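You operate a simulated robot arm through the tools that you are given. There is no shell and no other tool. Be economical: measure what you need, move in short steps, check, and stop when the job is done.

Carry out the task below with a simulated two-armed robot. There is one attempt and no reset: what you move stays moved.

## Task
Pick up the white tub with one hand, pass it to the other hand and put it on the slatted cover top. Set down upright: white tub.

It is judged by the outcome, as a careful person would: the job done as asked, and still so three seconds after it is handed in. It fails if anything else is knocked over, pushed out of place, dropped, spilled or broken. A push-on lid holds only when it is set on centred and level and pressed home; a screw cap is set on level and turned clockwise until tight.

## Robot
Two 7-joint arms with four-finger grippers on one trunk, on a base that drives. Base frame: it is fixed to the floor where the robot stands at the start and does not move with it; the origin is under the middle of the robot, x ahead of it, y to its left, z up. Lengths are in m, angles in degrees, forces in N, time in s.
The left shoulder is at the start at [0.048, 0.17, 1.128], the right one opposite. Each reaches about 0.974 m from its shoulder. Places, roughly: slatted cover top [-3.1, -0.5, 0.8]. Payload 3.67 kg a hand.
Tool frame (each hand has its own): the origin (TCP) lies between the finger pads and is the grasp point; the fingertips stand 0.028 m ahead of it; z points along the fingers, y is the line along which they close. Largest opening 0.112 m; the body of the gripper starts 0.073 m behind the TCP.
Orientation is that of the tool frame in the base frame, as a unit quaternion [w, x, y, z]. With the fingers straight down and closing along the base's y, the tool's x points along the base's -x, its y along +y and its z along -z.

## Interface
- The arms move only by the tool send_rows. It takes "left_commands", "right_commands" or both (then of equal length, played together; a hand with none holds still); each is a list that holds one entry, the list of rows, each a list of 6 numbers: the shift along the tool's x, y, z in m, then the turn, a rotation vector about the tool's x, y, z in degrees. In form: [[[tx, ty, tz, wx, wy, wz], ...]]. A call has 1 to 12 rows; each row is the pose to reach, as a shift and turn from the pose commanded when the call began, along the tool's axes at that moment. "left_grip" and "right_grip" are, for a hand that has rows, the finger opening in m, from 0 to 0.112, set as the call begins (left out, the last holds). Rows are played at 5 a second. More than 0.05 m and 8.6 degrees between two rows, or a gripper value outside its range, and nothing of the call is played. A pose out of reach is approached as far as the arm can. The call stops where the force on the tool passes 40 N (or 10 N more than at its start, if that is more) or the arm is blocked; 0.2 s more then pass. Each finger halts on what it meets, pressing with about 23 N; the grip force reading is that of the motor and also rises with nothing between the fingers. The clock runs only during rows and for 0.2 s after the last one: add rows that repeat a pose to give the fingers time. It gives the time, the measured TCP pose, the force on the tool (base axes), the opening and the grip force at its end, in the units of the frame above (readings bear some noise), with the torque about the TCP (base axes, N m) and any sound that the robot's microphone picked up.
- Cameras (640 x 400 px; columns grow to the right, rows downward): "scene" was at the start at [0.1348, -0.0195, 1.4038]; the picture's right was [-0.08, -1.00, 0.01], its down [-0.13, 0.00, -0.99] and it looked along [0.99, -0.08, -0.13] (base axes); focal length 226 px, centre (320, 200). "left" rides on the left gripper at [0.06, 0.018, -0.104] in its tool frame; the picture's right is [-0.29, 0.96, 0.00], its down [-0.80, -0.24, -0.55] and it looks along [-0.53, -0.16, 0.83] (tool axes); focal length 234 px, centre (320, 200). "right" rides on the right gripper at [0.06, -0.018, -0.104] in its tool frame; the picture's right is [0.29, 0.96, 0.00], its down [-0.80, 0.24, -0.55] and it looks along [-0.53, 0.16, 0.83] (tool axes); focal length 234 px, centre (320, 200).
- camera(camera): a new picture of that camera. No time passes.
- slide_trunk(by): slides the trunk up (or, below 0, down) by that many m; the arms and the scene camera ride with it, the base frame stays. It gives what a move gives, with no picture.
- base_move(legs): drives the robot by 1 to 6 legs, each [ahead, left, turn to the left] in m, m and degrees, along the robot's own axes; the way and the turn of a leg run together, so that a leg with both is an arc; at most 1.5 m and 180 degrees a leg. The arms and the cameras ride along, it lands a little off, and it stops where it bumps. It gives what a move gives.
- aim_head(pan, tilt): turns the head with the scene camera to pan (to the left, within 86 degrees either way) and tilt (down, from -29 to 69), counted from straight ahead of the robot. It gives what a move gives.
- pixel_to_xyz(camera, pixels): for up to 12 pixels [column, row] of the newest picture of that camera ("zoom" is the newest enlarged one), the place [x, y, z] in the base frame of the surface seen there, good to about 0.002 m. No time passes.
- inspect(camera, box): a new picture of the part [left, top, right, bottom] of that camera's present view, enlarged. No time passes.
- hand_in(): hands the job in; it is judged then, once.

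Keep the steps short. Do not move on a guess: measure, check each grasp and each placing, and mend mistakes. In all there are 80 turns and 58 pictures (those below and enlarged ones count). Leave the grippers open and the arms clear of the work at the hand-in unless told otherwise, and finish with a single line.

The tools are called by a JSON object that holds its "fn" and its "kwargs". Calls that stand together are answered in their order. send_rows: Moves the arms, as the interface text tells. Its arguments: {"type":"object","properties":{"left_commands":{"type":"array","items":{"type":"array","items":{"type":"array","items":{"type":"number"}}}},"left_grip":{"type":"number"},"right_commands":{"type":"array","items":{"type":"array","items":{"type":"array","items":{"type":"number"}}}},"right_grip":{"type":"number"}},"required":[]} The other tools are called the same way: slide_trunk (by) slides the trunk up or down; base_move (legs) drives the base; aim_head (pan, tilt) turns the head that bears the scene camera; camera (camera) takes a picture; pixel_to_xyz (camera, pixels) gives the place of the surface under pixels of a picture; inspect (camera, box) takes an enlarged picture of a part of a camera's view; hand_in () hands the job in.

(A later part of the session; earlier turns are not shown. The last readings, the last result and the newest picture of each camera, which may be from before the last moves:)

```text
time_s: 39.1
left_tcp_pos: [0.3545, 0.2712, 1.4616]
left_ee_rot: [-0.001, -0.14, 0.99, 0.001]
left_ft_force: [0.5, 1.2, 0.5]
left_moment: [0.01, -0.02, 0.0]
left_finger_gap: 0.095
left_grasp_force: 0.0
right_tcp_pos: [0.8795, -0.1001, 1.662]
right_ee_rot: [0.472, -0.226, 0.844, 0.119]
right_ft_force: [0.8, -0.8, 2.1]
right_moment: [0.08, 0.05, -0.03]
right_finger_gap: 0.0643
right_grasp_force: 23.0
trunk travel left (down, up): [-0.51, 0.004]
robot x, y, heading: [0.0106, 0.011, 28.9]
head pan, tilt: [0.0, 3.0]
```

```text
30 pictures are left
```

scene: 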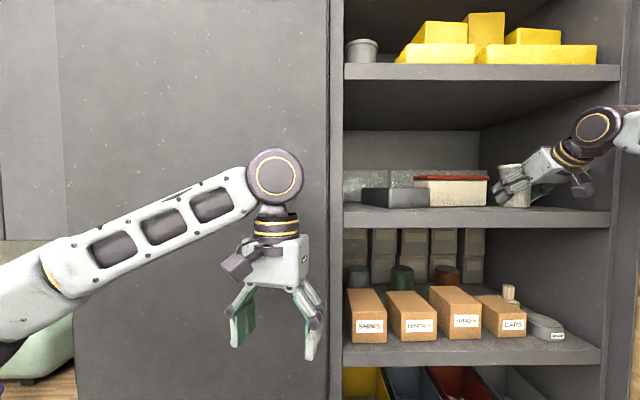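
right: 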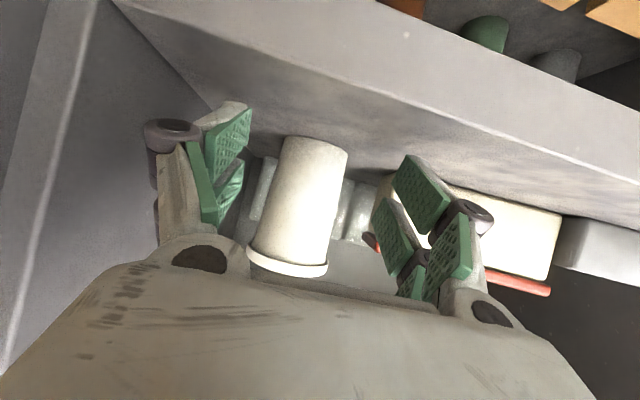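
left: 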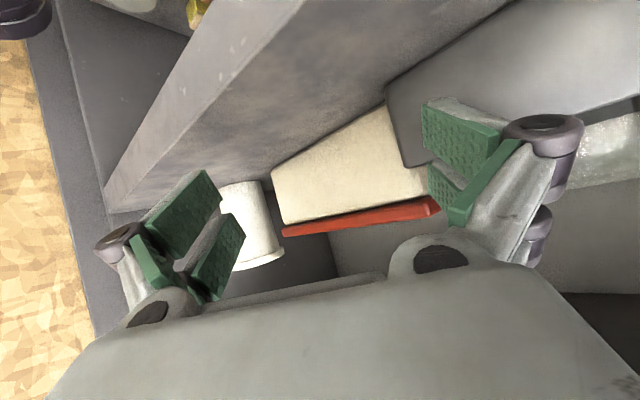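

Gripped at 0.064 m with 23 N. I'll lift 3 cm and draw straight back out of the shelf.

{"fn": "send_rows", "kwargs": {"right_commands": [[[-0.013, 0, -0.008, 0, 0, 0], [-0.0255, 0, -0.0158, 0, 0, 0], [-0.0044, 0, -0.05, 0, 0, 0], [0.0166, 0, -0.084, 0, 0, 0], [0.0377, 0, -0.118, 0, 0, 0], [0.0587, 0, -0.152, 0, 0, 0], [0.0798, 0, -0.186, 0, 0, 0], [0.0798, 0, -0.186, 0, 0, 0]]]}}

{"fn": "camera", "kwargs": {"camera": "right"}}

{"fn": "camera", "kwargs": {"camera": "scene"}}

```text
time_s: 40.9
left_tcp_pos: [0.3541, 0.2721, 1.4639]
left_ee_rot: [-0.002, -0.14, 0.99, 0.0]
left_ft_force: [0.4, 0.0, 0.0]
left_moment: [0.01, 0.01, 0.0]
left_finger_gap: 0.0951
left_grasp_force: 0.0
right_tcp_pos: [0.7073, -0.1966, 1.6941]
right_ee_rot: [0.472, -0.226, 0.844, 0.12]
right_ft_force: [-0.8, 0.7, -2.3]
right_moment: [-0.03, 0.06, 0.0]
right_finger_gap: 0.0675
right_grasp_force: 22.8
trunk travel left (down, up): [-0.51, 0.004]
robot x, y, heading: [0.0091, 0.0147, 29.0]
head pan, tilt: [0.0, 3.0]
```

```text
29 pictures are left
```

right: 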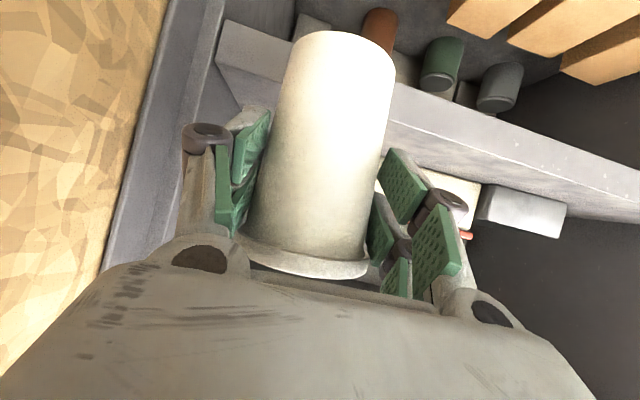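

```text
28 pictures are left
```

scene: 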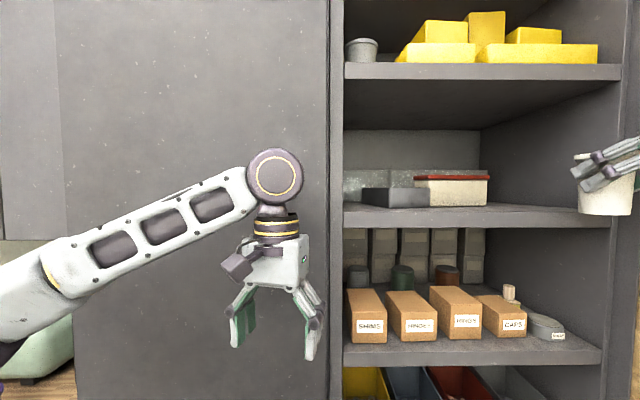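

The gap widened to 0.0675, so the tapered tub slid down in the grip toward its rim, but it is still held. I'll measure where it sits.

{"fn": "inspect", "kwargs": {"camera": "scene", "box": [520, 120, 640, 240]}}

{"fn": "pixel_to_xyz", "kwargs": {"camera": "scene", "pixels": [[590, 157], [600, 200], [600, 210], [590, 212], [628, 200], [582, 200]]}}

{"fn": "pixel_to_xyz", "kwargs": {"camera": "right", "pixels": [[310, 255], [310, 268], [320, 200], [330, 120], [335, 50], [340, 36]]}}

```text
3.33 times, centred on (580, 180) of scene
```

zoom: 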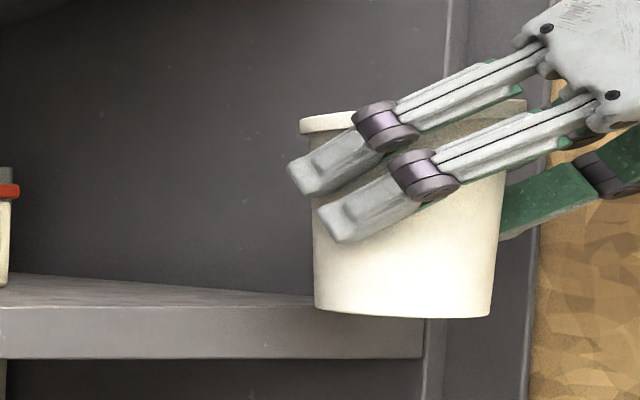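

```text
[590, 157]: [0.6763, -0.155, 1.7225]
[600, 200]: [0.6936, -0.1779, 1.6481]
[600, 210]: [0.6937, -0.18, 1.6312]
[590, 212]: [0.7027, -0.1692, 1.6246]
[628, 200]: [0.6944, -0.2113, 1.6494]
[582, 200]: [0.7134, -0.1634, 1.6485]
```

```text
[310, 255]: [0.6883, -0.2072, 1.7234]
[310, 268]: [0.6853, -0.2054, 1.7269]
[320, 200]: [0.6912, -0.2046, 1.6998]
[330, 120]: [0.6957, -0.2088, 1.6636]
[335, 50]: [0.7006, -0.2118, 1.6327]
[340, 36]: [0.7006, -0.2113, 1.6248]
```

The tub has dropped until its rim is caught on the pads: bottom z 1.623, rim 1.727, upright and supported. I'll bring it back and inward, away from the shelf and wall, then look left and right for room to manoeuvre.

{"fn": "send_rows", "kwargs": {"right_commands": [[[0.008, 0.035, -0.012, 0, 0, 0], [0.016, 0.07, -0.025, 0, 0, 0], [0.024, 0.11, -0.038, 0, 0, 0], [0.0316, 0.15, -0.051, 0, 0, 0], [0.0316, 0.15, -0.051, 0, 0, 0]]]}}

{"fn": "aim_head", "kwargs": {"pan": 86, "tilt": 25}}

{"fn": "camera", "kwargs": {"camera": "scene"}}

{"fn": "aim_head", "kwargs": {"pan": -86, "tilt": 25}}

{"fn": "camera", "kwargs": {"camera": "scene"}}

```text
time_s: 42.1
left_tcp_pos: [0.3554, 0.2711, 1.4633]
left_ee_rot: [-0.001, -0.14, 0.99, 0.001]
left_ft_force: [0.1, 0.5, -0.2]
left_moment: [0.02, 0.0, -0.02]
left_finger_gap: 0.0951
left_grasp_force: 0.1
right_tcp_pos: [0.579, -0.0973, 1.6908]
right_ee_rot: [0.473, -0.225, 0.844, 0.119]
right_ft_force: [0.5, 0.0, -3.1]
right_moment: [0.01, 0.05, -0.01]
right_finger_gap: 0.0675
right_grasp_force: 22.6
trunk travel left (down, up): [-0.51, 0.004]
robot x, y, heading: [0.0103, 0.0093, 28.9]
head pan, tilt: [0.0, 3.0]
```

```text
time_s: 43.7
left_tcp_pos: [0.3552, 0.2713, 1.4628]
left_ee_rot: [-0.003, -0.141, 0.99, 0.001]
left_ft_force: [-0.3, -0.1, 0.3]
left_moment: [0.01, 0.04, 0.03]
left_finger_gap: 0.0951
left_grasp_force: 0.1
right_tcp_pos: [0.5797, -0.0972, 1.691]
right_ee_rot: [0.473, -0.226, 0.843, 0.119]
right_ft_force: [-0.7, 0.5, -3.6]
right_moment: [-0.04, 0.06, 0.03]
right_finger_gap: 0.0675
right_grasp_force: 23.0
trunk travel left (down, up): [-0.51, 0.004]
robot x, y, heading: [0.0105, 0.0094, 28.7]
head pan, tilt: [85.9, 25.0]
```

```text
26 pictures are left
```

scene: 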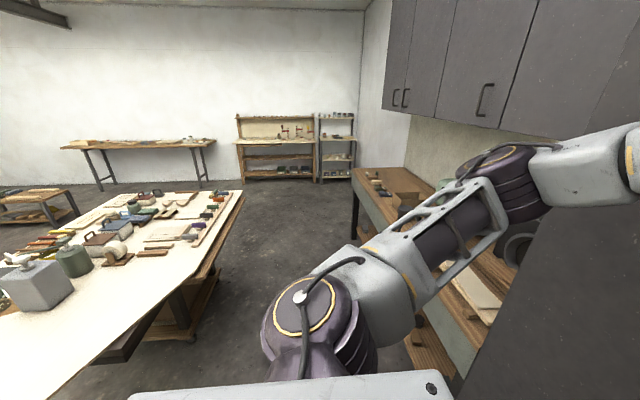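

```text
time_s: 46.3
left_tcp_pos: [0.3549, 0.2713, 1.4624]
left_ee_rot: [-0.002, -0.14, 0.99, 0.001]
left_ft_force: [0.1, -0.3, -0.9]
left_moment: [-0.03, -0.01, -0.03]
left_finger_gap: 0.0951
left_grasp_force: 0.1
right_tcp_pos: [0.5797, -0.0969, 1.6909]
right_ee_rot: [0.472, -0.226, 0.844, 0.12]
right_ft_force: [-0.7, 0.2, -3.2]
right_moment: [0.02, 0.06, 0.04]
right_finger_gap: 0.0675
right_grasp_force: 22.8
trunk travel left (down, up): [-0.51, 0.004]
robot x, y, heading: [0.0081, 0.0136, 29.0]
head pan, tilt: [-85.9, 25.0]
```

```text
25 pictures are left
```

scene: 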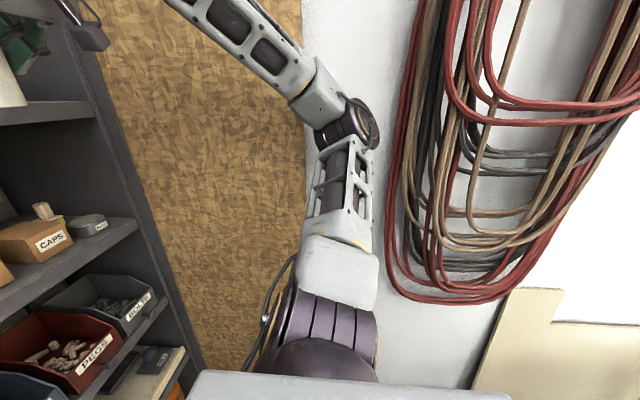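

There is a big workbench island behind me and free floor to the left, so I'll hand over right here. I'll bring the tub down to about z 1.44 toward the middle, and turn the left hand 77° so its fingers will close front-to-back.

{"fn": "send_rows", "kwargs": {"right_commands": [[[0.022, 0.01, 0.0115, 0, 0, 0], [0.045, 0.02, 0.023, 0, 0, 0], [0.067, 0.03, 0.0345, 0, 0, 0], [0.089, 0.04, 0.046, 0, 0, 0], [0.112, 0.05, 0.0575, 0, 0, 0], [0.134, 0.06, 0.069, 0, 0, 0], [0.156, 0.07, 0.08, 0, 0, 0], [0.178, 0.082, 0.092, 0, 0, 0], [0.2, 0.093, 0.103, 0, 0, 0], [0.223, 0.103, 0.115, 0, 0, 0]]], "left_commands": [[[0, 0, 0, 0, 0, 7.7], [0, 0, 0, 0, 0, 15.4], [0, 0, 0, 0, 0, 23.1], [0, 0, 0, 0, 0, 30.8], [0, 0, 0, 0, 0, 38.5], [0, 0, 0, 0, 0, 46.2], [0, 0, 0, 0, 0, 53.9], [0, 0, 0, 0, 0, 61.6], [0, 0, 0, 0, 0, 69.3], [0, 0, 0, 0, 0, 77]]], "left_grip": 0.1}}

{"fn": "aim_head", "kwargs": {"pan": -5, "tilt": 25}}

{"fn": "camera", "kwargs": {"camera": "scene"}}

```text
time_s: 48.5
left_tcp_pos: [0.3546, 0.2716, 1.4626]
left_ee_rot: [-0.002, 0.507, 0.862, -0.001]
left_ft_force: [0.6, 0.2, 0.4]
left_moment: [-0.01, 0.0, 0.02]
left_finger_gap: 0.0998
left_grasp_force: 0.0
right_tcp_pos: [0.5391, -0.0048, 1.4637]
right_ee_rot: [0.47, -0.226, 0.845, 0.118]
right_ft_force: [1.0, 0.7, -2.9]
right_moment: [-0.05, 0.06, -0.01]
right_finger_gap: 0.0675
right_grasp_force: 22.4
right hand out of reach, approached as far as the arm can: row 9, 10
trunk travel left (down, up): [-0.51, 0.004]
robot x, y, heading: [0.0095, 0.0104, 28.8]
head pan, tilt: [-85.9, 25.0]
```

```text
time_s: 50.0
left_tcp_pos: [0.354, 0.271, 1.4632]
left_ee_rot: [-0.003, 0.507, 0.862, -0.001]
left_ft_force: [0.1, 0.4, 0.2]
left_moment: [0.0, 0.0, 0.03]
left_finger_gap: 0.0999
left_grasp_force: 0.1
right_tcp_pos: [0.539, -0.0078, 1.4638]
right_ee_rot: [0.471, -0.226, 0.845, 0.119]
right_ft_force: [0.9, 0.8, -2.7]
right_moment: [-0.04, 0.04, 0.0]
right_finger_gap: 0.0673
right_grasp_force: 23.3
trunk travel left (down, up): [-0.51, 0.004]
robot x, y, heading: [0.0075, 0.0133, 29.0]
head pan, tilt: [-5.0, 25.0]
```

```text
24 pictures are left
```

scene: 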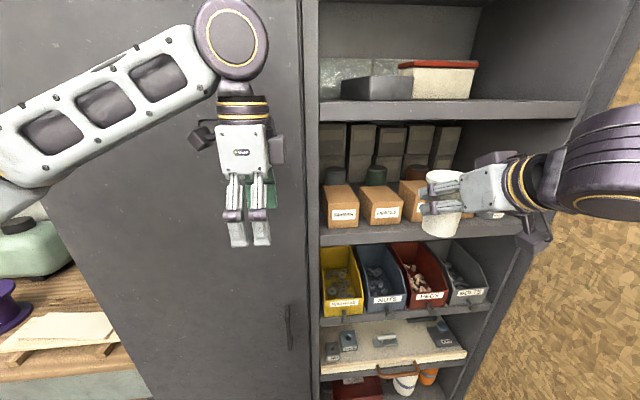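

Measuring the tub where it hangs now.

{"fn": "pixel_to_xyz", "kwargs": {"camera": "scene", "pixels": [[435, 174], [440, 222], [440, 232], [425, 222], [455, 222], [428, 188], [470, 190], [505, 160]]}}

{"fn": "inspect", "kwargs": {"camera": "scene", "box": [390, 130, 550, 250]}}

```text
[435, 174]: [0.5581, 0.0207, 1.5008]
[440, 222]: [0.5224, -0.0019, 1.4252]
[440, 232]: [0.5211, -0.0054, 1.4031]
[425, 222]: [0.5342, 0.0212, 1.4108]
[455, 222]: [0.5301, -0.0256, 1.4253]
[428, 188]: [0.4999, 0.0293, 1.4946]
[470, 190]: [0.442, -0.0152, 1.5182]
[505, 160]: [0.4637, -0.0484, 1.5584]
```

```text
3.33 times, centred on (470, 190) of scene
```

zoom: 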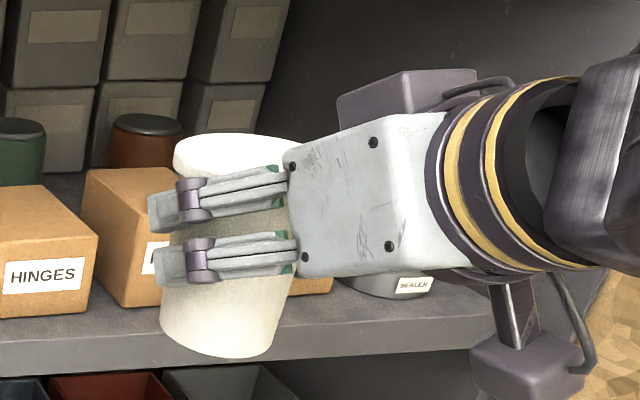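

The left hand needs more room behind the shelf edge. I'll lower the tub to about z 1.12 and bring it closer to me, while lowering the left hand and turning it another 24°.

{"fn": "send_rows", "kwargs": {"right_commands": [[[0.038, 0.003, 0.012, 0, 0, 0], [0.076, 0.006, 0.023, 0, 0, 0], [0.114, 0.009, 0.035, 0, 0, 0], [0.152, 0.011, 0.047, 0, 0, 0], [0.19, 0.014, 0.059, 0, 0, 0], [0.228, 0.017, 0.07, 0, 0, 0], [0.266, 0.02, 0.082, 0, 0, 0], [0.304, 0.022, 0.094, 0, 0, 0], [0.341, 0.0245, 0.1055, 0, 0, 0], [0.341, 0.0245, 0.1055, 0, 0, 0]]], "left_commands": [[[0, 0, 0.033, 0, 0, 3], [0, 0, 0.066, 0, 0, 6], [0, 0, 0.1, 0, 0, 9], [0, 0, 0.133, 0, 0, 12], [0, 0, 0.166, 0, 0, 15], [0, 0, 0.2, 0, 0, 18], [0, 0, 0.233, 0, 0, 20], [0, 0, 0.266, 0, 0, 22], [0, 0, 0.3, 0, 0, 24], [0, 0, 0.3, 0, 0, 24]]]}}

{"fn": "aim_head", "kwargs": {"pan": -5, "tilt": 50}}

{"fn": "camera", "kwargs": {"camera": "scene"}}

```text
time_s: 52.2
left_tcp_pos: [0.3528, 0.2719, 1.1646]
left_ee_rot: [-0.001, 0.675, 0.737, -0.001]
left_ft_force: [0.0, 0.3, -0.2]
left_moment: [-0.02, 0.03, -0.01]
left_finger_gap: 0.1
left_grasp_force: 0.1
right_tcp_pos: [0.5077, 0.0028, 1.0564]
right_ee_rot: [0.473, -0.225, 0.843, 0.12]
right_ft_force: [0.5, -0.2, -2.7]
right_moment: [-0.02, 0.05, 0.05]
right_finger_gap: 0.0673
right_grasp_force: 22.7
right hand out of reach, approached as far as the arm can: row 1, 2, 3, 4, 5, 6, 7, 8, 9, 10
trunk travel left (down, up): [-0.51, 0.004]
robot x, y, heading: [0.011, 0.0075, 29.0]
head pan, tilt: [-5.0, 25.0]
```

```text
time_s: 53.1
left_tcp_pos: [0.3532, 0.2745, 1.1634]
left_ee_rot: [-0.002, 0.674, 0.738, 0.0]
left_ft_force: [0.7, -0.2, -0.8]
left_moment: [-0.05, 0.0, 0.03]
left_finger_gap: 0.1
left_grasp_force: 0.0
right_tcp_pos: [0.5078, 0.0043, 1.0558]
right_ee_rot: [0.472, -0.225, 0.844, 0.119]
right_ft_force: [0.5, 0.9, -2.9]
right_moment: [-0.02, 0.02, -0.01]
right_finger_gap: 0.067
right_grasp_force: 22.7
trunk travel left (down, up): [-0.51, 0.004]
robot x, y, heading: [0.0082, 0.011, 29.0]
head pan, tilt: [-5.0, 50.0]
```

```text
22 pictures are left
```

scene: 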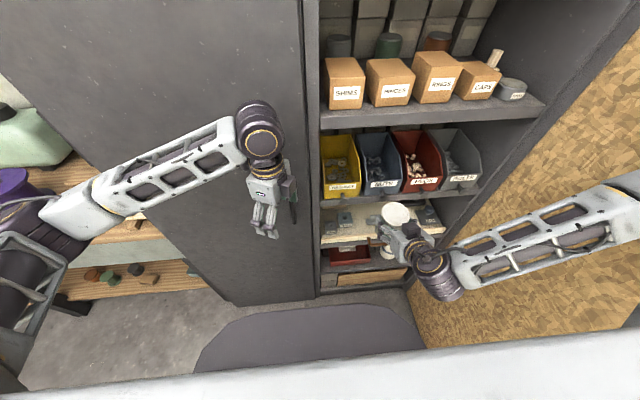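

Now a small move of the right hand closer to the robot (6 cm) to make room.

{"fn": "send_rows", "kwargs": {"right_commands": [[[0.01, 0, -0.017, 0, 0, 0], [0.021, 0, -0.034, 0, 0, 0], [0.0316, 0, -0.051, 0, 0, 0], [0.042, 0, -0.068, 0, 0, 0], [0.042, 0, -0.068, 0, 0, 0]]]}}

```text
time_s: 54.3
left_tcp_pos: [0.3525, 0.2729, 1.1642]
left_ee_rot: [-0.001, 0.674, 0.738, -0.001]
left_ft_force: [0.2, -0.4, 0.3]
left_moment: [0.0, -0.01, 0.01]
left_finger_gap: 0.1
left_grasp_force: 0.1
right_tcp_pos: [0.4886, -0.0056, 1.0376]
right_ee_rot: [0.472, -0.225, 0.844, 0.118]
right_ft_force: [0.3, -0.5, -2.1]
right_moment: [0.0, 0.04, 0.01]
right_finger_gap: 0.0671
right_grasp_force: 23.0
right hand out of reach, approached as far as the arm can: row 1, 2, 3, 4, 5
trunk travel left (down, up): [-0.51, 0.004]
robot x, y, heading: [0.0064, 0.01, 28.8]
head pan, tilt: [-5.0, 50.0]
```

The tub is now at about u=0.436, v=0.246, with its bottom near z 0.97. I'll bring the left hand to a pre-grasp on the tub's left: shift over and turn back 10°, then pitch the fingers to 30° below horizontal.

{"fn": "send_rows", "kwargs": {"left_commands": [[[-0.03, 0.0234, 0.016, 0, 0, -2.5], [-0.06, 0.0468, 0.032, 0, 0, -5], [-0.09, 0.07, 0.048, 0, 0, -7.5], [-0.1197, 0.0936, 0.064, 0, 0, -10], [-0.1197, 0.0936, 0.064, 0, 0, -10]]], "left_grip": 0.1}}

{"fn": "send_rows", "kwargs": {"left_commands": [[[0, 0, 0.012, 0, -7.5, 0], [0, 0, 0.025, 0, -15, 0], [0, 0, 0.037, 0, -22.5, 0], [0, 0, 0.05, 0, -30, 0], [0, 0, 0.062, 0, -37.5, 0], [0, 0, 0.075, 0, -45, 0], [0, 0, 0.087, 0, -52.5, 0], [0, 0, 0.1, 0, -60, 0], [0, 0, 0.1, 0, -60, 0]]]}}

{"fn": "camera", "kwargs": {"camera": "scene"}}

{"fn": "camera", "kwargs": {"camera": "left"}}

```text
time_s: 55.5
left_tcp_pos: [0.4552, 0.1597, 1.1002]
left_ee_rot: [-0.001, 0.608, 0.794, 0.0]
left_ft_force: [-0.5, 0.4, -0.1]
left_moment: [0.0, 0.0, -0.01]
left_finger_gap: 0.1
left_grasp_force: 0.1
right_tcp_pos: [0.4888, -0.0049, 1.0394]
right_ee_rot: [0.472, -0.226, 0.844, 0.119]
right_ft_force: [-0.2, 0.2, -3.5]
right_moment: [-0.03, 0.07, 0.03]
right_finger_gap: 0.0673
right_grasp_force: 23.1
trunk travel left (down, up): [-0.51, 0.004]
robot x, y, heading: [0.0095, 0.0135, 28.8]
head pan, tilt: [-5.0, 50.0]
```

```text
time_s: 56.6
left_tcp_pos: [0.4566, 0.157, 1.0565]
left_ee_rot: [0.217, 0.587, 0.763, -0.163]
left_ft_force: [-0.7, -0.7, 0.7]
left_moment: [0.02, -0.02, -0.01]
left_finger_gap: 0.1
left_grasp_force: 0.0
right_tcp_pos: [0.4873, -0.0059, 1.0392]
right_ee_rot: [0.473, -0.226, 0.843, 0.119]
right_ft_force: [-1.4, 0.8, -2.9]
right_moment: [0.01, 0.04, -0.04]
right_finger_gap: 0.0668
right_grasp_force: 22.7
trunk travel left (down, up): [-0.51, 0.004]
robot x, y, heading: [0.0083, 0.0087, 28.9]
head pan, tilt: [-5.0, 50.0]
stopped in row 5 (left hand): the force on the tool passed its limit at 63 N (the readings are from after the stop); the commanded pose is now the measured one
```

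```text
21 pictures are left
```

scene: 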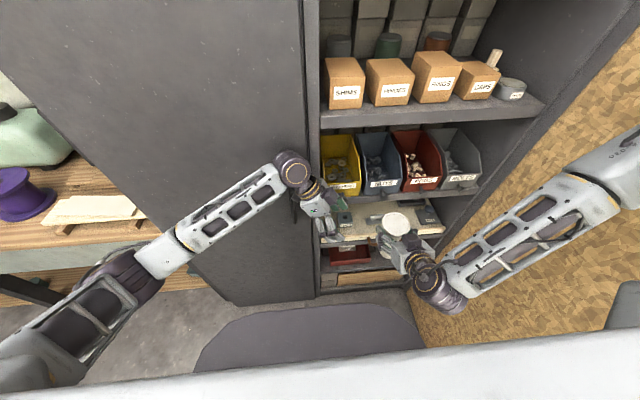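

```text
20 pictures are left
```

left: 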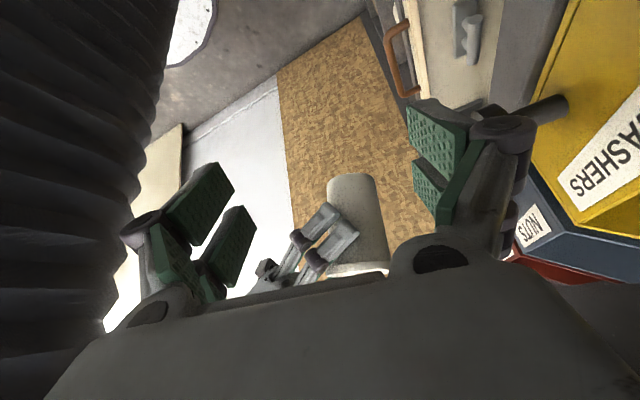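

The 63 N stop came from contact near the bins or locker edge, so it's too cramped here. Nothing appears displaced. I'll pull the left hand back, then look down the left-hand corridor and measure it for driving to open floor.

{"fn": "send_rows", "kwargs": {"left_commands": [[[-0.008, -0.026, -0.026, 0, 0, 0], [-0.016, -0.051, -0.053, 0, 0, 0], [-0.0244, -0.077, -0.0794, 0, 0, 0], [-0.0244, -0.077, -0.0794, 0, 0, 0]]]}}

{"fn": "aim_head", "kwargs": {"pan": 86, "tilt": 32}}

{"fn": "camera", "kwargs": {"camera": "scene"}}

```text
time_s: 57.6
left_tcp_pos: [0.3794, 0.1566, 1.1366]
left_ee_rot: [0.217, 0.587, 0.763, -0.162]
left_ft_force: [-0.1, 0.3, 1.0]
left_moment: [0.0, 0.02, -0.01]
left_finger_gap: 0.1001
left_grasp_force: 0.0
right_tcp_pos: [0.4904, -0.0059, 1.0381]
right_ee_rot: [0.473, -0.226, 0.843, 0.119]
right_ft_force: [-0.5, 0.7, -3.3]
right_moment: [0.01, 0.06, -0.01]
right_finger_gap: 0.0672
right_grasp_force: 23.2
trunk travel left (down, up): [-0.51, 0.004]
robot x, y, heading: [0.007, 0.0129, 28.6]
head pan, tilt: [-5.0, 50.0]
```

```text
time_s: 59.3
left_tcp_pos: [0.3807, 0.1569, 1.1368]
left_ee_rot: [0.217, 0.587, 0.762, -0.164]
left_ft_force: [-0.1, -0.7, -0.5]
left_moment: [0.01, -0.02, 0.03]
left_finger_gap: 0.1002
left_grasp_force: 0.0
right_tcp_pos: [0.4899, -0.0061, 1.0384]
right_ee_rot: [0.472, -0.226, 0.844, 0.12]
right_ft_force: [0.1, 1.0, -3.7]
right_moment: [-0.03, 0.07, -0.01]
right_finger_gap: 0.0673
right_grasp_force: 23.4
trunk travel left (down, up): [-0.51, 0.004]
robot x, y, heading: [0.0116, 0.0099, 29.1]
head pan, tilt: [85.9, 32.0]
```

```text
19 pictures are left
```

scene: 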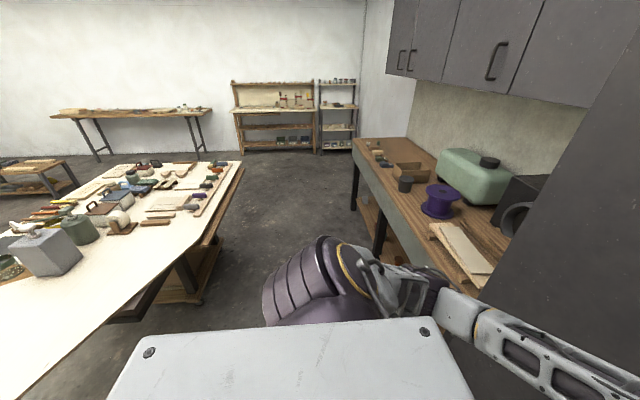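

{"fn": "pixel_to_xyz", "kwargs": {"camera": "scene", "pixels": [[244, 164], [215, 240], [150, 310], [60, 375], [300, 180], [353, 145], [400, 205], [470, 290], [220, 330], [60, 116], [30, 195], [250, 300]]}}

```text
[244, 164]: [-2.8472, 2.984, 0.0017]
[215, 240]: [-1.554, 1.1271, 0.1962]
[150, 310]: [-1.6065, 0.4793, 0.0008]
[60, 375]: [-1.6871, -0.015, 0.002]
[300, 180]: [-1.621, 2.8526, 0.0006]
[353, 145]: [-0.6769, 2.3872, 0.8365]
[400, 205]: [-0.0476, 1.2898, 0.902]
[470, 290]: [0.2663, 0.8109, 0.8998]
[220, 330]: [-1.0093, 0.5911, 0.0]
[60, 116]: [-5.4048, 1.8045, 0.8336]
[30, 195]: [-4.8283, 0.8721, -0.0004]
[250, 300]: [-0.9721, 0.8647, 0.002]
```

The floor between here and the island is clear back to x≈-1.5, and the bench front is at u≈0.59. The early block was probably my right elbow against the hanging cables. I'll slide left first, then back away from the cabinet.

{"fn": "base_move", "kwargs": {"legs": [[0, 0.4, 0], [-0.3, 0.25, 0]]}}

{"fn": "aim_head", "kwargs": {"pan": -5, "tilt": 45}}

{"fn": "camera", "kwargs": {"camera": "scene"}}

```text
time_s: 63.9
left_tcp_pos: [-0.1939, 0.5854, 1.1367]
left_ee_rot: [0.216, 0.588, 0.762, -0.163]
left_ft_force: [0.3, -0.3, -0.2]
left_moment: [0.01, 0.04, 0.0]
left_finger_gap: 0.1002
left_grasp_force: 0.0
right_tcp_pos: [-0.0851, 0.4234, 1.0388]
right_ee_rot: [0.472, -0.223, 0.845, 0.117]
right_ft_force: [-0.3, 0.5, -3.2]
right_moment: [-0.03, 0.06, 0.01]
right_finger_gap: 0.067
right_grasp_force: 23.2
trunk travel left (down, up): [-0.51, 0.004]
robot x, y, heading: [-0.5696, 0.4446, 28.6]
head pan, tilt: [85.9, 32.0]
```

```text
time_s: 65.5
left_tcp_pos: [-0.1948, 0.5853, 1.1365]
left_ee_rot: [0.216, 0.589, 0.761, -0.163]
left_ft_force: [0.4, -0.3, 0.7]
left_moment: [0.0, -0.01, 0.0]
left_finger_gap: 0.1001
left_grasp_force: 0.1
right_tcp_pos: [-0.0855, 0.4228, 1.0389]
right_ee_rot: [0.472, -0.224, 0.845, 0.118]
right_ft_force: [0.2, 0.1, -3.6]
right_moment: [-0.07, 0.02, -0.03]
right_finger_gap: 0.067
right_grasp_force: 23.1
trunk travel left (down, up): [-0.51, 0.004]
robot x, y, heading: [-0.5665, 0.439, 28.7]
head pan, tilt: [-5.0, 45.0]
```

```text
18 pictures are left
```

scene: 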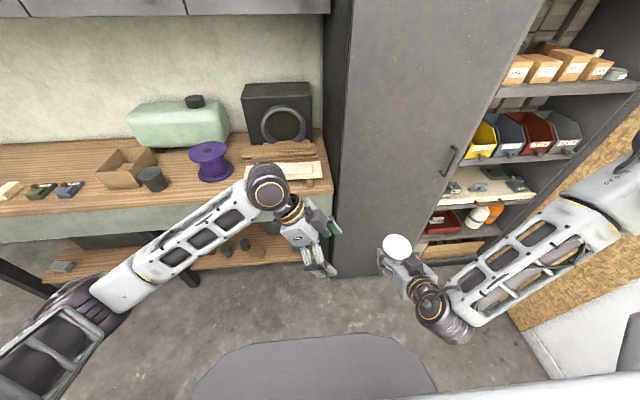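

Plenty of room here. I'll measure the tub's rim.

{"fn": "pixel_to_xyz", "kwargs": {"camera": "scene", "pixels": [[397, 237], [397, 245], [397, 255], [385, 246], [409, 246], [396, 264], [386, 258], [380, 258], [383, 252]]}}

{"fn": "inspect", "kwargs": {"camera": "scene", "box": [260, 170, 480, 330]}}

```text
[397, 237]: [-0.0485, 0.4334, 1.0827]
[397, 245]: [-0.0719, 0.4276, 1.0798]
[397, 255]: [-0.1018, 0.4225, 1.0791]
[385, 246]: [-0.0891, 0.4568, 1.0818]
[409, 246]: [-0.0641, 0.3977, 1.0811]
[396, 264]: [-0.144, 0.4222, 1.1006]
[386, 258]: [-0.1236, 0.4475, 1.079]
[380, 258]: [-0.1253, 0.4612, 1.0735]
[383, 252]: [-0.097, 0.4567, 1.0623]
```

```text
2.50 times, centred on (370, 250) of scene
```

zoom: 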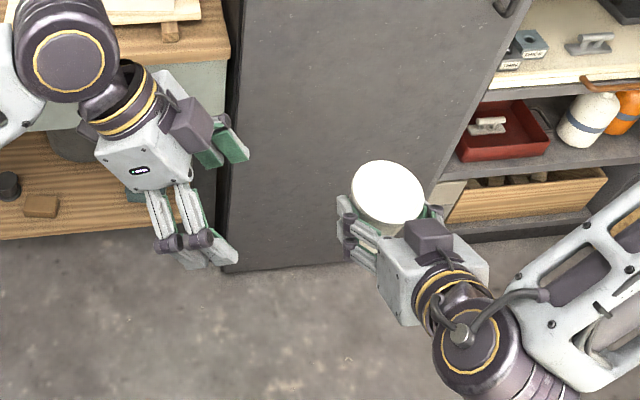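

The tub's lid is flat and closed: centre (-0.075, 0.428), top z 1.080, bottom 0.973. I'll bring the left hand to a pre-grasp 14 cm to its left, at z 0.993 and pitched 20° down, so its fingers slide in below the right fingers.

{"fn": "send_rows", "kwargs": {"left_commands": [[[0.0064, 0.0124, 0.0242, 0, -6.4, 0], [0.0129, 0.0249, 0.0483, 0, -12.8, 0], [0.0193, 0.0373, 0.0725, 0, -19.2, 0], [0.0257, 0.0497, 0.0966, 0, -25.7, 0], [0.0322, 0.0622, 0.1208, 0, -32.1, 0], [0.0386, 0.0746, 0.1449, 0, -38.5, 0], [0.0386, 0.0746, 0.1449, 0, -38.5, 0]]], "left_grip": 0.09}}

{"fn": "inspect", "kwargs": {"camera": "scene", "box": [260, 170, 480, 330]}}

{"fn": "camera", "kwargs": {"camera": "left"}}

```text
time_s: 67.2
left_tcp_pos: [-0.1119, 0.5629, 0.9939]
left_ee_rot: [0.456, 0.502, 0.647, -0.348]
left_ft_force: [0.3, -0.1, 1.0]
left_moment: [-0.01, -0.03, 0.06]
left_finger_gap: 0.0899
left_grasp_force: 0.2
right_tcp_pos: [-0.0868, 0.4231, 1.0385]
right_ee_rot: [0.473, -0.224, 0.844, 0.118]
right_ft_force: [0.0, -0.6, -2.8]
right_moment: [-0.04, 0.03, 0.01]
right_finger_gap: 0.0673
right_grasp_force: 23.1
trunk travel left (down, up): [-0.51, 0.004]
robot x, y, heading: [-0.5685, 0.4381, 28.8]
head pan, tilt: [-5.0, 45.0]
```

```text
2.50 times, centred on (370, 250) of scene
```

zoom: 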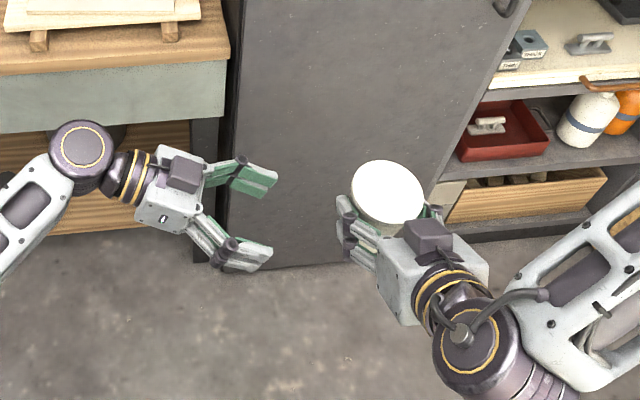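

```text
15 pictures are left
```

left: 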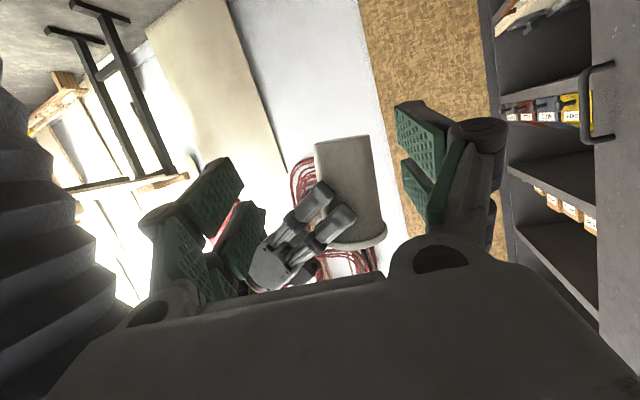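

The path looks clear: the right fingers are in the upper half of the tub, and mine will pass below. I'll advance 12.7 cm level, in small rows.

{"fn": "send_rows", "kwargs": {"left_commands": [[[-0.0106, 0.0, 0.03, 0, 0, 0], [-0.0213, 0.0003, 0.06, 0, 0, 0], [-0.032, 0.0005, 0.09, 0, 0, 0], [-0.0426, 0.0006, 0.12, 0, 0, 0], [-0.0426, 0.0006, 0.12, 0, 0, 0]]]}}

{"fn": "camera", "kwargs": {"camera": "left"}}

```text
time_s: 68.3
left_tcp_pos: [-0.0763, 0.4407, 0.9911]
left_ee_rot: [0.455, 0.503, 0.647, -0.349]
left_ft_force: [-5.0, 6.4, -5.2]
left_moment: [-0.21, -0.48, -0.25]
left_finger_gap: 0.0924
left_grasp_force: 1.8
right_tcp_pos: [-0.0854, 0.4225, 1.0389]
right_ee_rot: [0.473, -0.224, 0.844, 0.117]
right_ft_force: [4.9, -7.2, 2.5]
right_moment: [-0.01, 0.29, 0.12]
right_finger_gap: 0.0672
right_grasp_force: 22.8
trunk travel left (down, up): [-0.51, 0.004]
robot x, y, heading: [-0.5674, 0.4403, 28.4]
head pan, tilt: [-5.0, 45.0]
```

```text
14 pictures are left
```

left: 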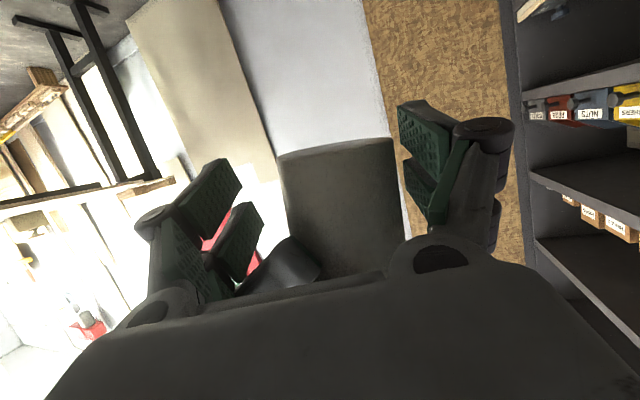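

There's light contact (about 9 N) between one left finger and the right knuckle. I'll lower the left hand 1 cm and back off 4 mm to clear it.

{"fn": "send_rows", "kwargs": {"left_commands": [[[0.0054, 0, -0.0002, 0, 0, 0], [0.0108, 0, -0.0004, 0, 0, 0], [0.0108, 0, -0.0004, 0, 0, 0]]]}}

```text
time_s: 69.2
left_tcp_pos: [-0.0781, 0.4432, 0.983]
left_ee_rot: [0.456, 0.502, 0.647, -0.348]
left_ft_force: [0.1, 0.4, -0.5]
left_moment: [0.03, -0.02, -0.03]
left_finger_gap: 0.0901
left_grasp_force: 0.1
right_tcp_pos: [-0.0856, 0.4229, 1.0383]
right_ee_rot: [0.473, -0.224, 0.844, 0.118]
right_ft_force: [-0.7, 0.0, -2.9]
right_moment: [-0.05, 0.05, 0.0]
right_finger_gap: 0.0674
right_grasp_force: 23.2
trunk travel left (down, up): [-0.51, 0.004]
robot x, y, heading: [-0.5668, 0.4425, 28.8]
head pan, tilt: [-5.0, 45.0]
```

Contact is gone. I'll close the left hand on the tub while the right hand keeps holding.

{"fn": "send_rows", "kwargs": {"left_commands": [[[0, 0, 0, 0, 0, 0], [0, 0, 0, 0, 0, 0], [0, 0, 0, 0, 0, 0], [0, 0, 0, 0, 0, 0], [0, 0, 0, 0, 0, 0]]], "left_grip": 0.0}}

{"fn": "inspect", "kwargs": {"camera": "scene", "box": [300, 190, 460, 300]}}

```text
time_s: 70.3
left_tcp_pos: [-0.0778, 0.4459, 0.9821]
left_ee_rot: [0.454, 0.502, 0.649, -0.347]
left_ft_force: [-5.9, 18.9, -12.1]
left_moment: [-0.87, -0.6, -0.06]
left_finger_gap: 0.0616
left_grasp_force: 22.6
right_tcp_pos: [-0.0859, 0.4218, 1.0393]
right_ee_rot: [0.474, -0.223, 0.844, 0.116]
right_ft_force: [5.5, -20.2, 8.6]
right_moment: [0.01, 0.19, -0.2]
right_finger_gap: 0.0667
right_grasp_force: 22.4
trunk travel left (down, up): [-0.51, 0.004]
robot x, y, heading: [-0.5658, 0.4385, 28.6]
head pan, tilt: [-5.0, 45.0]
```

```text
3.64 times, centred on (380, 245) of scene
```

zoom: 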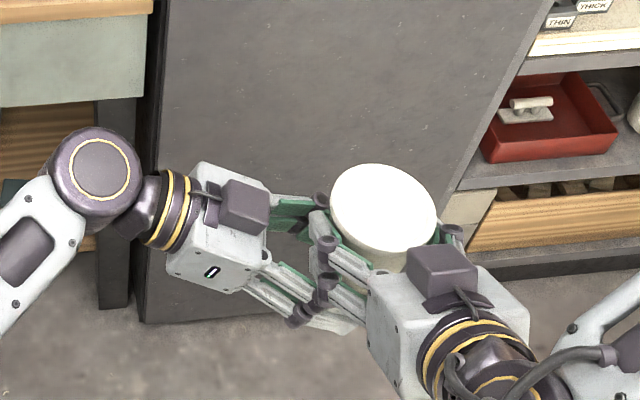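

The left hand is closed at 0.0616 with 23 N, and the two hands press on each other with about 20 N. I'll ease the right hand open to 0.08 while holding both arms still, then check the tub.

{"fn": "send_rows", "kwargs": {"right_commands": [[[0, 0, 0, 0, 0, 0], [0, 0, 0, 0, 0, 0], [0, 0, 0, 0, 0, 0]]], "right_grip": 0.08}}

{"fn": "inspect", "kwargs": {"camera": "scene", "box": [300, 190, 460, 300]}}

```text
time_s: 71.2
left_tcp_pos: [-0.0786, 0.4438, 0.9808]
left_ee_rot: [0.454, 0.503, 0.647, -0.35]
left_ft_force: [-18.0, -1.0, -19.2]
left_moment: [-0.25, -1.31, 0.29]
left_finger_gap: 0.0617
left_grasp_force: 23.5
right_tcp_pos: [-0.0846, 0.425, 1.0401]
right_ee_rot: [0.475, -0.224, 0.843, 0.119]
right_ft_force: [18.3, 0.8, 17.1]
right_moment: [0.71, 0.15, -0.68]
right_finger_gap: 0.0747
right_grasp_force: 0.0
trunk travel left (down, up): [-0.51, 0.004]
robot x, y, heading: [-0.567, 0.443, 28.5]
head pan, tilt: [-5.0, 45.0]
```

```text
3.64 times, centred on (380, 245) of scene
```

zoom: 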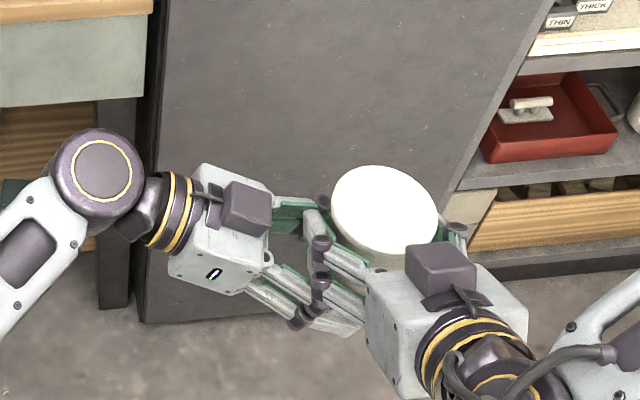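

The tub stays upright in the left hand (gap steady at 0.0617). The right fingers only touch the left finger from above, so I'll separate by raising the right hand straight up 6 cm past the rim, slowly.

{"fn": "send_rows", "kwargs": {"right_commands": [[[-0.0051, 0, -0.0032, 0, 0, 0], [-0.0102, 0, -0.0063, 0, 0, 0], [-0.0187, 0, -0.0116, 0, 0, 0], [-0.0272, 0, -0.0169, 0, 0, 0], [-0.0357, 0, -0.0221, 0, 0, 0], [-0.0442, 0, -0.0274, 0, 0, 0], [-0.0536, 0, -0.0332, 0, 0, 0], [-0.0536, 0, -0.0332, 0, 0, 0]]], "right_grip": 0.082}}

{"fn": "inspect", "kwargs": {"camera": "scene", "box": [280, 170, 460, 300]}}

```text
time_s: 73.0
left_tcp_pos: [-0.0774, 0.4435, 0.982]
left_ee_rot: [0.454, 0.503, 0.648, -0.348]
left_ft_force: [0.1, 0.0, -3.0]
left_moment: [0.04, 0.03, -0.01]
left_finger_gap: 0.0615
left_grasp_force: 22.9
right_tcp_pos: [-0.0591, 0.4432, 1.0696]
right_ee_rot: [0.473, -0.224, 0.844, 0.118]
right_ft_force: [-0.9, 0.3, 1.2]
right_moment: [-0.01, -0.04, 0.03]
right_finger_gap: 0.082
right_grasp_force: 0.0
right hand out of reach, approached as far as the arm can: row 1, 2, 3, 4, 5, 6, 7, 8
trunk travel left (down, up): [-0.51, 0.004]
robot x, y, heading: [-0.5654, 0.4362, 28.7]
head pan, tilt: [-5.0, 45.0]
```

```text
3.08 times, centred on (370, 235) of scene
```

zoom: 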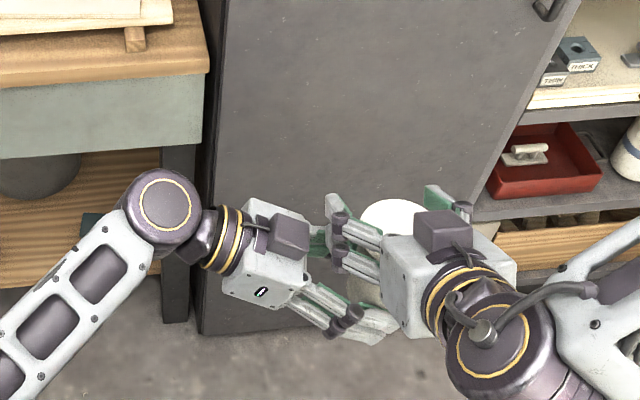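

The left hand now carries the tub alone (3 N load, gap steady). I'll lower the left hand 7 cm so the tub drops clear of the right fingers, then pull it away to the left.

{"fn": "send_rows", "kwargs": {"left_commands": [[[0.0132, 0, 0.0048, 0, 0, 0], [0.0263, 0, 0.0096, 0, 0, 0], [0.0395, 0, 0.0143, 0, 0, 0], [0.0526, 0, 0.0191, 0, 0, 0], [0.0658, 0, 0.0239, 0, 0, 0], [0.0752, 0, 0.0273, 0, 0, 0], [0.0852, 0, 0.001, 0, 0, 0], [0.0952, 0, -0.026, 0, 0, 0], [0.1052, 0, -0.053, 0, 0, 0], [0.1152, 0, -0.08, 0, 0, 0], [0.1152, 0, -0.08, 0, 0, 0]]]}}

{"fn": "camera", "kwargs": {"camera": "scene"}}

```text
time_s: 75.3
left_tcp_pos: [-0.1076, 0.5574, 0.9004]
left_ee_rot: [0.455, 0.503, 0.647, -0.348]
left_ft_force: [0.1, 0.2, -3.8]
left_moment: [0.08, 0.01, 0.01]
left_finger_gap: 0.0614
left_grasp_force: 22.8
right_tcp_pos: [-0.0589, 0.4424, 1.0695]
right_ee_rot: [0.473, -0.224, 0.844, 0.118]
right_ft_force: [0.5, 1.3, -0.1]
right_moment: [0.0, 0.01, 0.0]
right_finger_gap: 0.0819
right_grasp_force: 0.1
trunk travel left (down, up): [-0.51, 0.004]
robot x, y, heading: [-0.5659, 0.4402, 28.7]
head pan, tilt: [-5.0, 45.0]
```

```text
10 pictures are left
```

scene: 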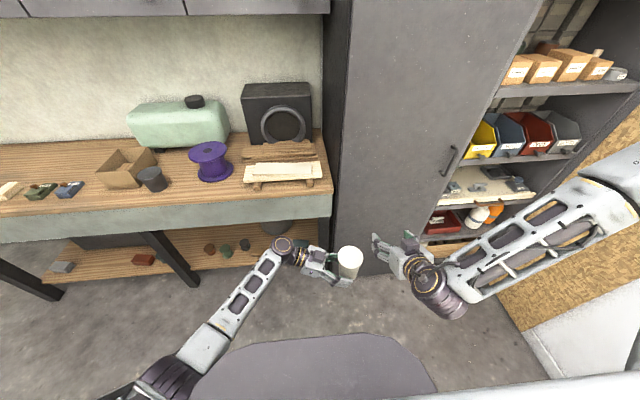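

The tub has been handed over. The left hand holds it at 0.0614 with 3.8 N of load. I'll raise it 15 cm, move a little away from the island, turn to face along the corridor, and look toward the destination.

{"fn": "send_rows", "kwargs": {"left_commands": [[[-0.035, 0, -0.013, 0, 0, 0], [-0.07, 0, -0.026, 0, 0, 0], [-0.106, 0, -0.038, 0, 0, 0], [-0.141, 0, -0.051, 0, 0, 0], [-0.141, 0, -0.051, 0, 0, 0]]]}}

{"fn": "base_move", "kwargs": {"legs": [[0.15, 0.1, 0], [0, 0, 90]]}}

{"fn": "aim_head", "kwargs": {"pan": 60, "tilt": 20}}

{"fn": "camera", "kwargs": {"camera": "scene"}}

```text
time_s: 76.5
left_tcp_pos: [-0.1091, 0.5546, 1.0497]
left_ee_rot: [0.455, 0.502, 0.648, -0.348]
left_ft_force: [0.0, -0.5, -2.7]
left_moment: [0.08, 0.01, 0.04]
left_finger_gap: 0.0614
left_grasp_force: 23.0
right_tcp_pos: [-0.0595, 0.4423, 1.07]
right_ee_rot: [0.472, -0.224, 0.844, 0.118]
right_ft_force: [0.3, 0.5, -0.4]
right_moment: [-0.02, -0.01, 0.02]
right_finger_gap: 0.0821
right_grasp_force: 0.0
trunk travel left (down, up): [-0.51, 0.004]
robot x, y, heading: [-0.5708, 0.4381, 28.5]
head pan, tilt: [-5.0, 45.0]
```

```text
time_s: 82.3
left_tcp_pos: [-0.6068, 1.0561, 1.0499]
left_ee_rot: [0.568, -0.11, 0.812, 0.08]
left_ft_force: [0.5, 0.1, -3.2]
left_moment: [0.0, 0.04, 0.01]
left_finger_gap: 0.0615
left_grasp_force: 22.6
right_tcp_pos: [-0.4955, 1.1064, 1.0693]
right_ee_rot: [-0.248, 0.759, -0.432, -0.419]
right_ft_force: [0.6, 0.6, -0.6]
right_moment: [-0.03, -0.01, 0.02]
right_finger_gap: 0.082
right_grasp_force: 0.0
trunk travel left (down, up): [-0.51, 0.004]
robot x, y, heading: [-0.4805, 0.6026, 119.6]
head pan, tilt: [-5.0, 45.0]
```

```text
time_s: 83.7
left_tcp_pos: [-0.6079, 1.0565, 1.0499]
left_ee_rot: [0.568, -0.11, 0.811, 0.081]
left_ft_force: [0.2, 0.2, -2.5]
left_moment: [-0.01, 0.03, -0.01]
left_finger_gap: 0.0612
left_grasp_force: 23.2
right_tcp_pos: [-0.4954, 1.1081, 1.0689]
right_ee_rot: [-0.248, 0.759, -0.432, -0.42]
right_ft_force: [0.0, 1.2, -0.4]
right_moment: [0.0, 0.01, -0.03]
right_finger_gap: 0.082
right_grasp_force: 0.0
trunk travel left (down, up): [-0.51, 0.004]
robot x, y, heading: [-0.4834, 0.6045, 119.5]
head pan, tilt: [60.0, 20.0]
```

```text
9 pictures are left
```

scene: 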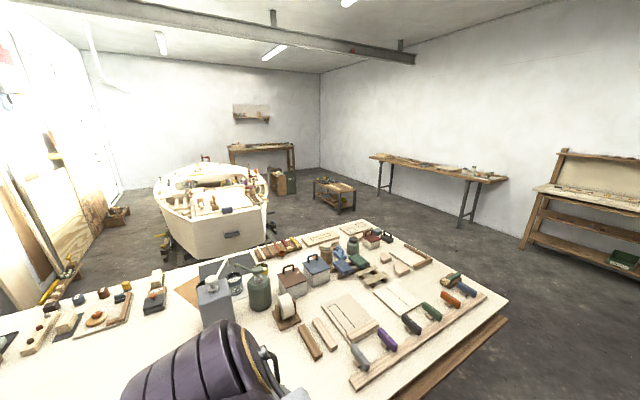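

A boat stands beyond the island, and the slatted cover is probably in it. I'll measure points on the boat, the island and the floor.

{"fn": "pixel_to_xyz", "kwargs": {"camera": "scene", "pixels": [[215, 225], [200, 203], [235, 195], [205, 175], [255, 185], [225, 208], [507, 300], [365, 222], [100, 275], [300, 230], [265, 225], [440, 380]]}}

{"fn": "inspect", "kwargs": {"camera": "scene", "box": [130, 140, 290, 260]}}

```text
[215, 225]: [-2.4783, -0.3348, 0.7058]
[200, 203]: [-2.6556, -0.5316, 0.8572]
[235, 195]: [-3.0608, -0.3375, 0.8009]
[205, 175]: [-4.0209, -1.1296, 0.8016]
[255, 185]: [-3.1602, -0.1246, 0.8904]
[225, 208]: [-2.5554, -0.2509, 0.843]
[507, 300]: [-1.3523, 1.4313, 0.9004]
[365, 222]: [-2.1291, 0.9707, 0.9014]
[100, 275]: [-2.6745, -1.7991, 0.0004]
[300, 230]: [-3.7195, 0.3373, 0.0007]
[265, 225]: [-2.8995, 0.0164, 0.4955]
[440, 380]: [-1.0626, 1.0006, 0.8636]
```

```text
3.33 times, centred on (210, 200) of scene
```

zoom: 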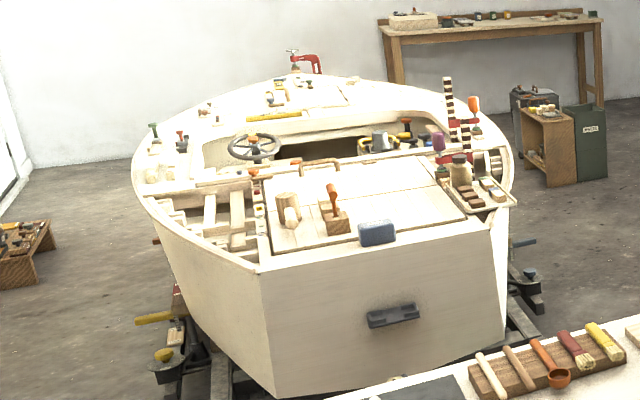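

That's it: the plank hatch cover at the boat's stern, z≈0.80, with some tools on it. I'll locate its free area from this zoom.

{"fn": "pixel_to_xyz", "kwargs": {"camera": "zoom", "pixels": [[400, 180], [430, 210], [440, 175], [385, 205], [375, 228], [345, 225], [335, 190], [290, 200], [480, 185], [455, 222], [275, 250], [320, 160]]}}

```text
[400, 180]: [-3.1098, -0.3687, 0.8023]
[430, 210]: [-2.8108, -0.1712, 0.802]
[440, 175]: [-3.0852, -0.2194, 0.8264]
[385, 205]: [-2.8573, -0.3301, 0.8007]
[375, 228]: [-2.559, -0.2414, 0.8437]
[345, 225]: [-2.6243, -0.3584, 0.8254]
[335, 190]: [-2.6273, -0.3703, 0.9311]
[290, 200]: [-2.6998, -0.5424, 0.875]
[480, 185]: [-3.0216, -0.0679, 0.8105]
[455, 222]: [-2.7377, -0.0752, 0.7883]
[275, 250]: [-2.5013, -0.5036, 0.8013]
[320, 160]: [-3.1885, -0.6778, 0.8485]
```

The free spot is near u=-2.66, v=-1.15 on the cover, approached from the stern gap. The left grip is too low on the tub for placing, because the camera lump would hang below the tub's base. So I'll slide the tub down in the grip by pressing on its lid with the closed right fingers. First I pose the right hand above the lid.

{"fn": "send_rows", "kwargs": {"right_commands": [[[-0.034, 0, -0.021, 0, 7.5, 0], [-0.068, -0.001, -0.042, 0, 15, 0], [-0.102, -0.002, -0.063, 0, 22.5, 0], [-0.136, -0.002, -0.084, 0, 30, 0], [-0.134, 0.034, -0.082, 0, 37.5, 0], [-0.132, 0.07, -0.08, 0, 45, 0], [-0.1306, 0.1067, -0.0785, 0, 52.5, 0], [-0.1306, 0.1067, -0.0785, 0, 52.5, 0]]], "right_grip": 0.0}}

{"fn": "aim_head", "kwargs": {"pan": 0, "tilt": 45}}

{"fn": "inspect", "kwargs": {"camera": "scene", "box": [220, 130, 460, 290]}}

```text
time_s: 85.5
left_tcp_pos: [-0.606, 1.054, 1.0503]
left_ee_rot: [0.567, -0.111, 0.812, 0.082]
left_ft_force: [-0.3, 0.4, -2.2]
left_moment: [0.0, 0.08, -0.03]
left_finger_gap: 0.0615
left_grasp_force: 23.0
right_tcp_pos: [-0.5876, 1.0555, 1.2203]
right_ee_rot: [-0.029, 0.866, -0.497, -0.04]
right_ft_force: [0.1, 0.2, 1.2]
right_moment: [0.02, -0.03, 0.0]
right_finger_gap: 0.0
right_grasp_force: 22.9
right hand out of reach, approached as far as the arm can: row 1, 2, 3
trunk travel left (down, up): [-0.51, 0.004]
robot x, y, heading: [-0.485, 0.5948, 119.5]
head pan, tilt: [60.0, 20.0]
```

```text
time_s: 86.8
left_tcp_pos: [-0.6071, 1.0557, 1.0487]
left_ee_rot: [0.568, -0.11, 0.812, 0.08]
left_ft_force: [-0.2, -0.1, -2.8]
left_moment: [-0.03, 0.03, 0.02]
left_finger_gap: 0.0614
left_grasp_force: 23.1
right_tcp_pos: [-0.5894, 1.0562, 1.2212]
right_ee_rot: [-0.031, 0.867, -0.496, -0.041]
right_ft_force: [-0.3, -0.8, 0.0]
right_moment: [0.0, 0.02, -0.01]
right_finger_gap: 0.0001
right_grasp_force: 23.1
trunk travel left (down, up): [-0.51, 0.004]
robot x, y, heading: [-0.4843, 0.5966, 119.5]
head pan, tilt: [0.0, 45.0]
```

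```text
2.50 times, centred on (340, 210) of scene
```

zoom: 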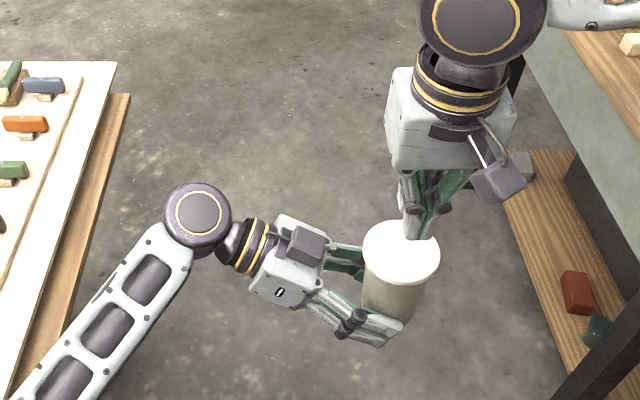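

{"fn": "pixel_to_xyz", "kwargs": {"camera": "zoom", "pixels": [[368, 248], [434, 254], [402, 226], [400, 268], [385, 245], [418, 238], [410, 230]]}}

```text
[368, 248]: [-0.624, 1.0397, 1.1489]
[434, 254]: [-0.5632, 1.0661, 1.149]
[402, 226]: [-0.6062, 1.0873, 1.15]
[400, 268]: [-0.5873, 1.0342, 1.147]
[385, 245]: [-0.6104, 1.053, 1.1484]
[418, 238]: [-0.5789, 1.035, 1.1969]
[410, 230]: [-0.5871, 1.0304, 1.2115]
```

The lid is level at z 1.149, centre (-0.595, 1.055). I'll press straight down on it with the closed fingers, in small steps.

{"fn": "send_rows", "kwargs": {"right_commands": [[[0.0074, 0.0068, 0.02, 0, 0, 0], [0.0089, 0.007, 0.035, 0, 0, 0], [0.0099, 0.0071, 0.045, 0, 0, 0], [0.0107, 0.0072, 0.053, 0, 0, 0], [0.0115, 0.0073, 0.061, 0, 0, 0], [0.0123, 0.0074, 0.069, 0, 0, 0], [0.0131, 0.0075, 0.077, 0, 0, 0], [0.0139, 0.0076, 0.085, 0, 0, 0]]], "right_grip": 0.0}}

```text
time_s: 88.6
left_tcp_pos: [-0.6063, 1.0562, 1.0487]
left_ee_rot: [0.568, -0.109, 0.812, 0.08]
left_ft_force: [1.3, -1.5, -21.3]
left_moment: [0.6, 0.52, -0.11]
left_finger_gap: 0.0654
left_grasp_force: 22.5
right_tcp_pos: [-0.5938, 1.0469, 1.1345]
right_ee_rot: [-0.031, 0.867, -0.496, -0.042]
right_ft_force: [-1.4, 2.0, 17.7]
right_moment: [-0.3, -0.17, 0.06]
right_finger_gap: 0.0059
right_grasp_force: 22.9
trunk travel left (down, up): [-0.51, 0.004]
robot x, y, heading: [-0.4803, 0.6004, 119.3]
head pan, tilt: [0.0, 45.0]
```

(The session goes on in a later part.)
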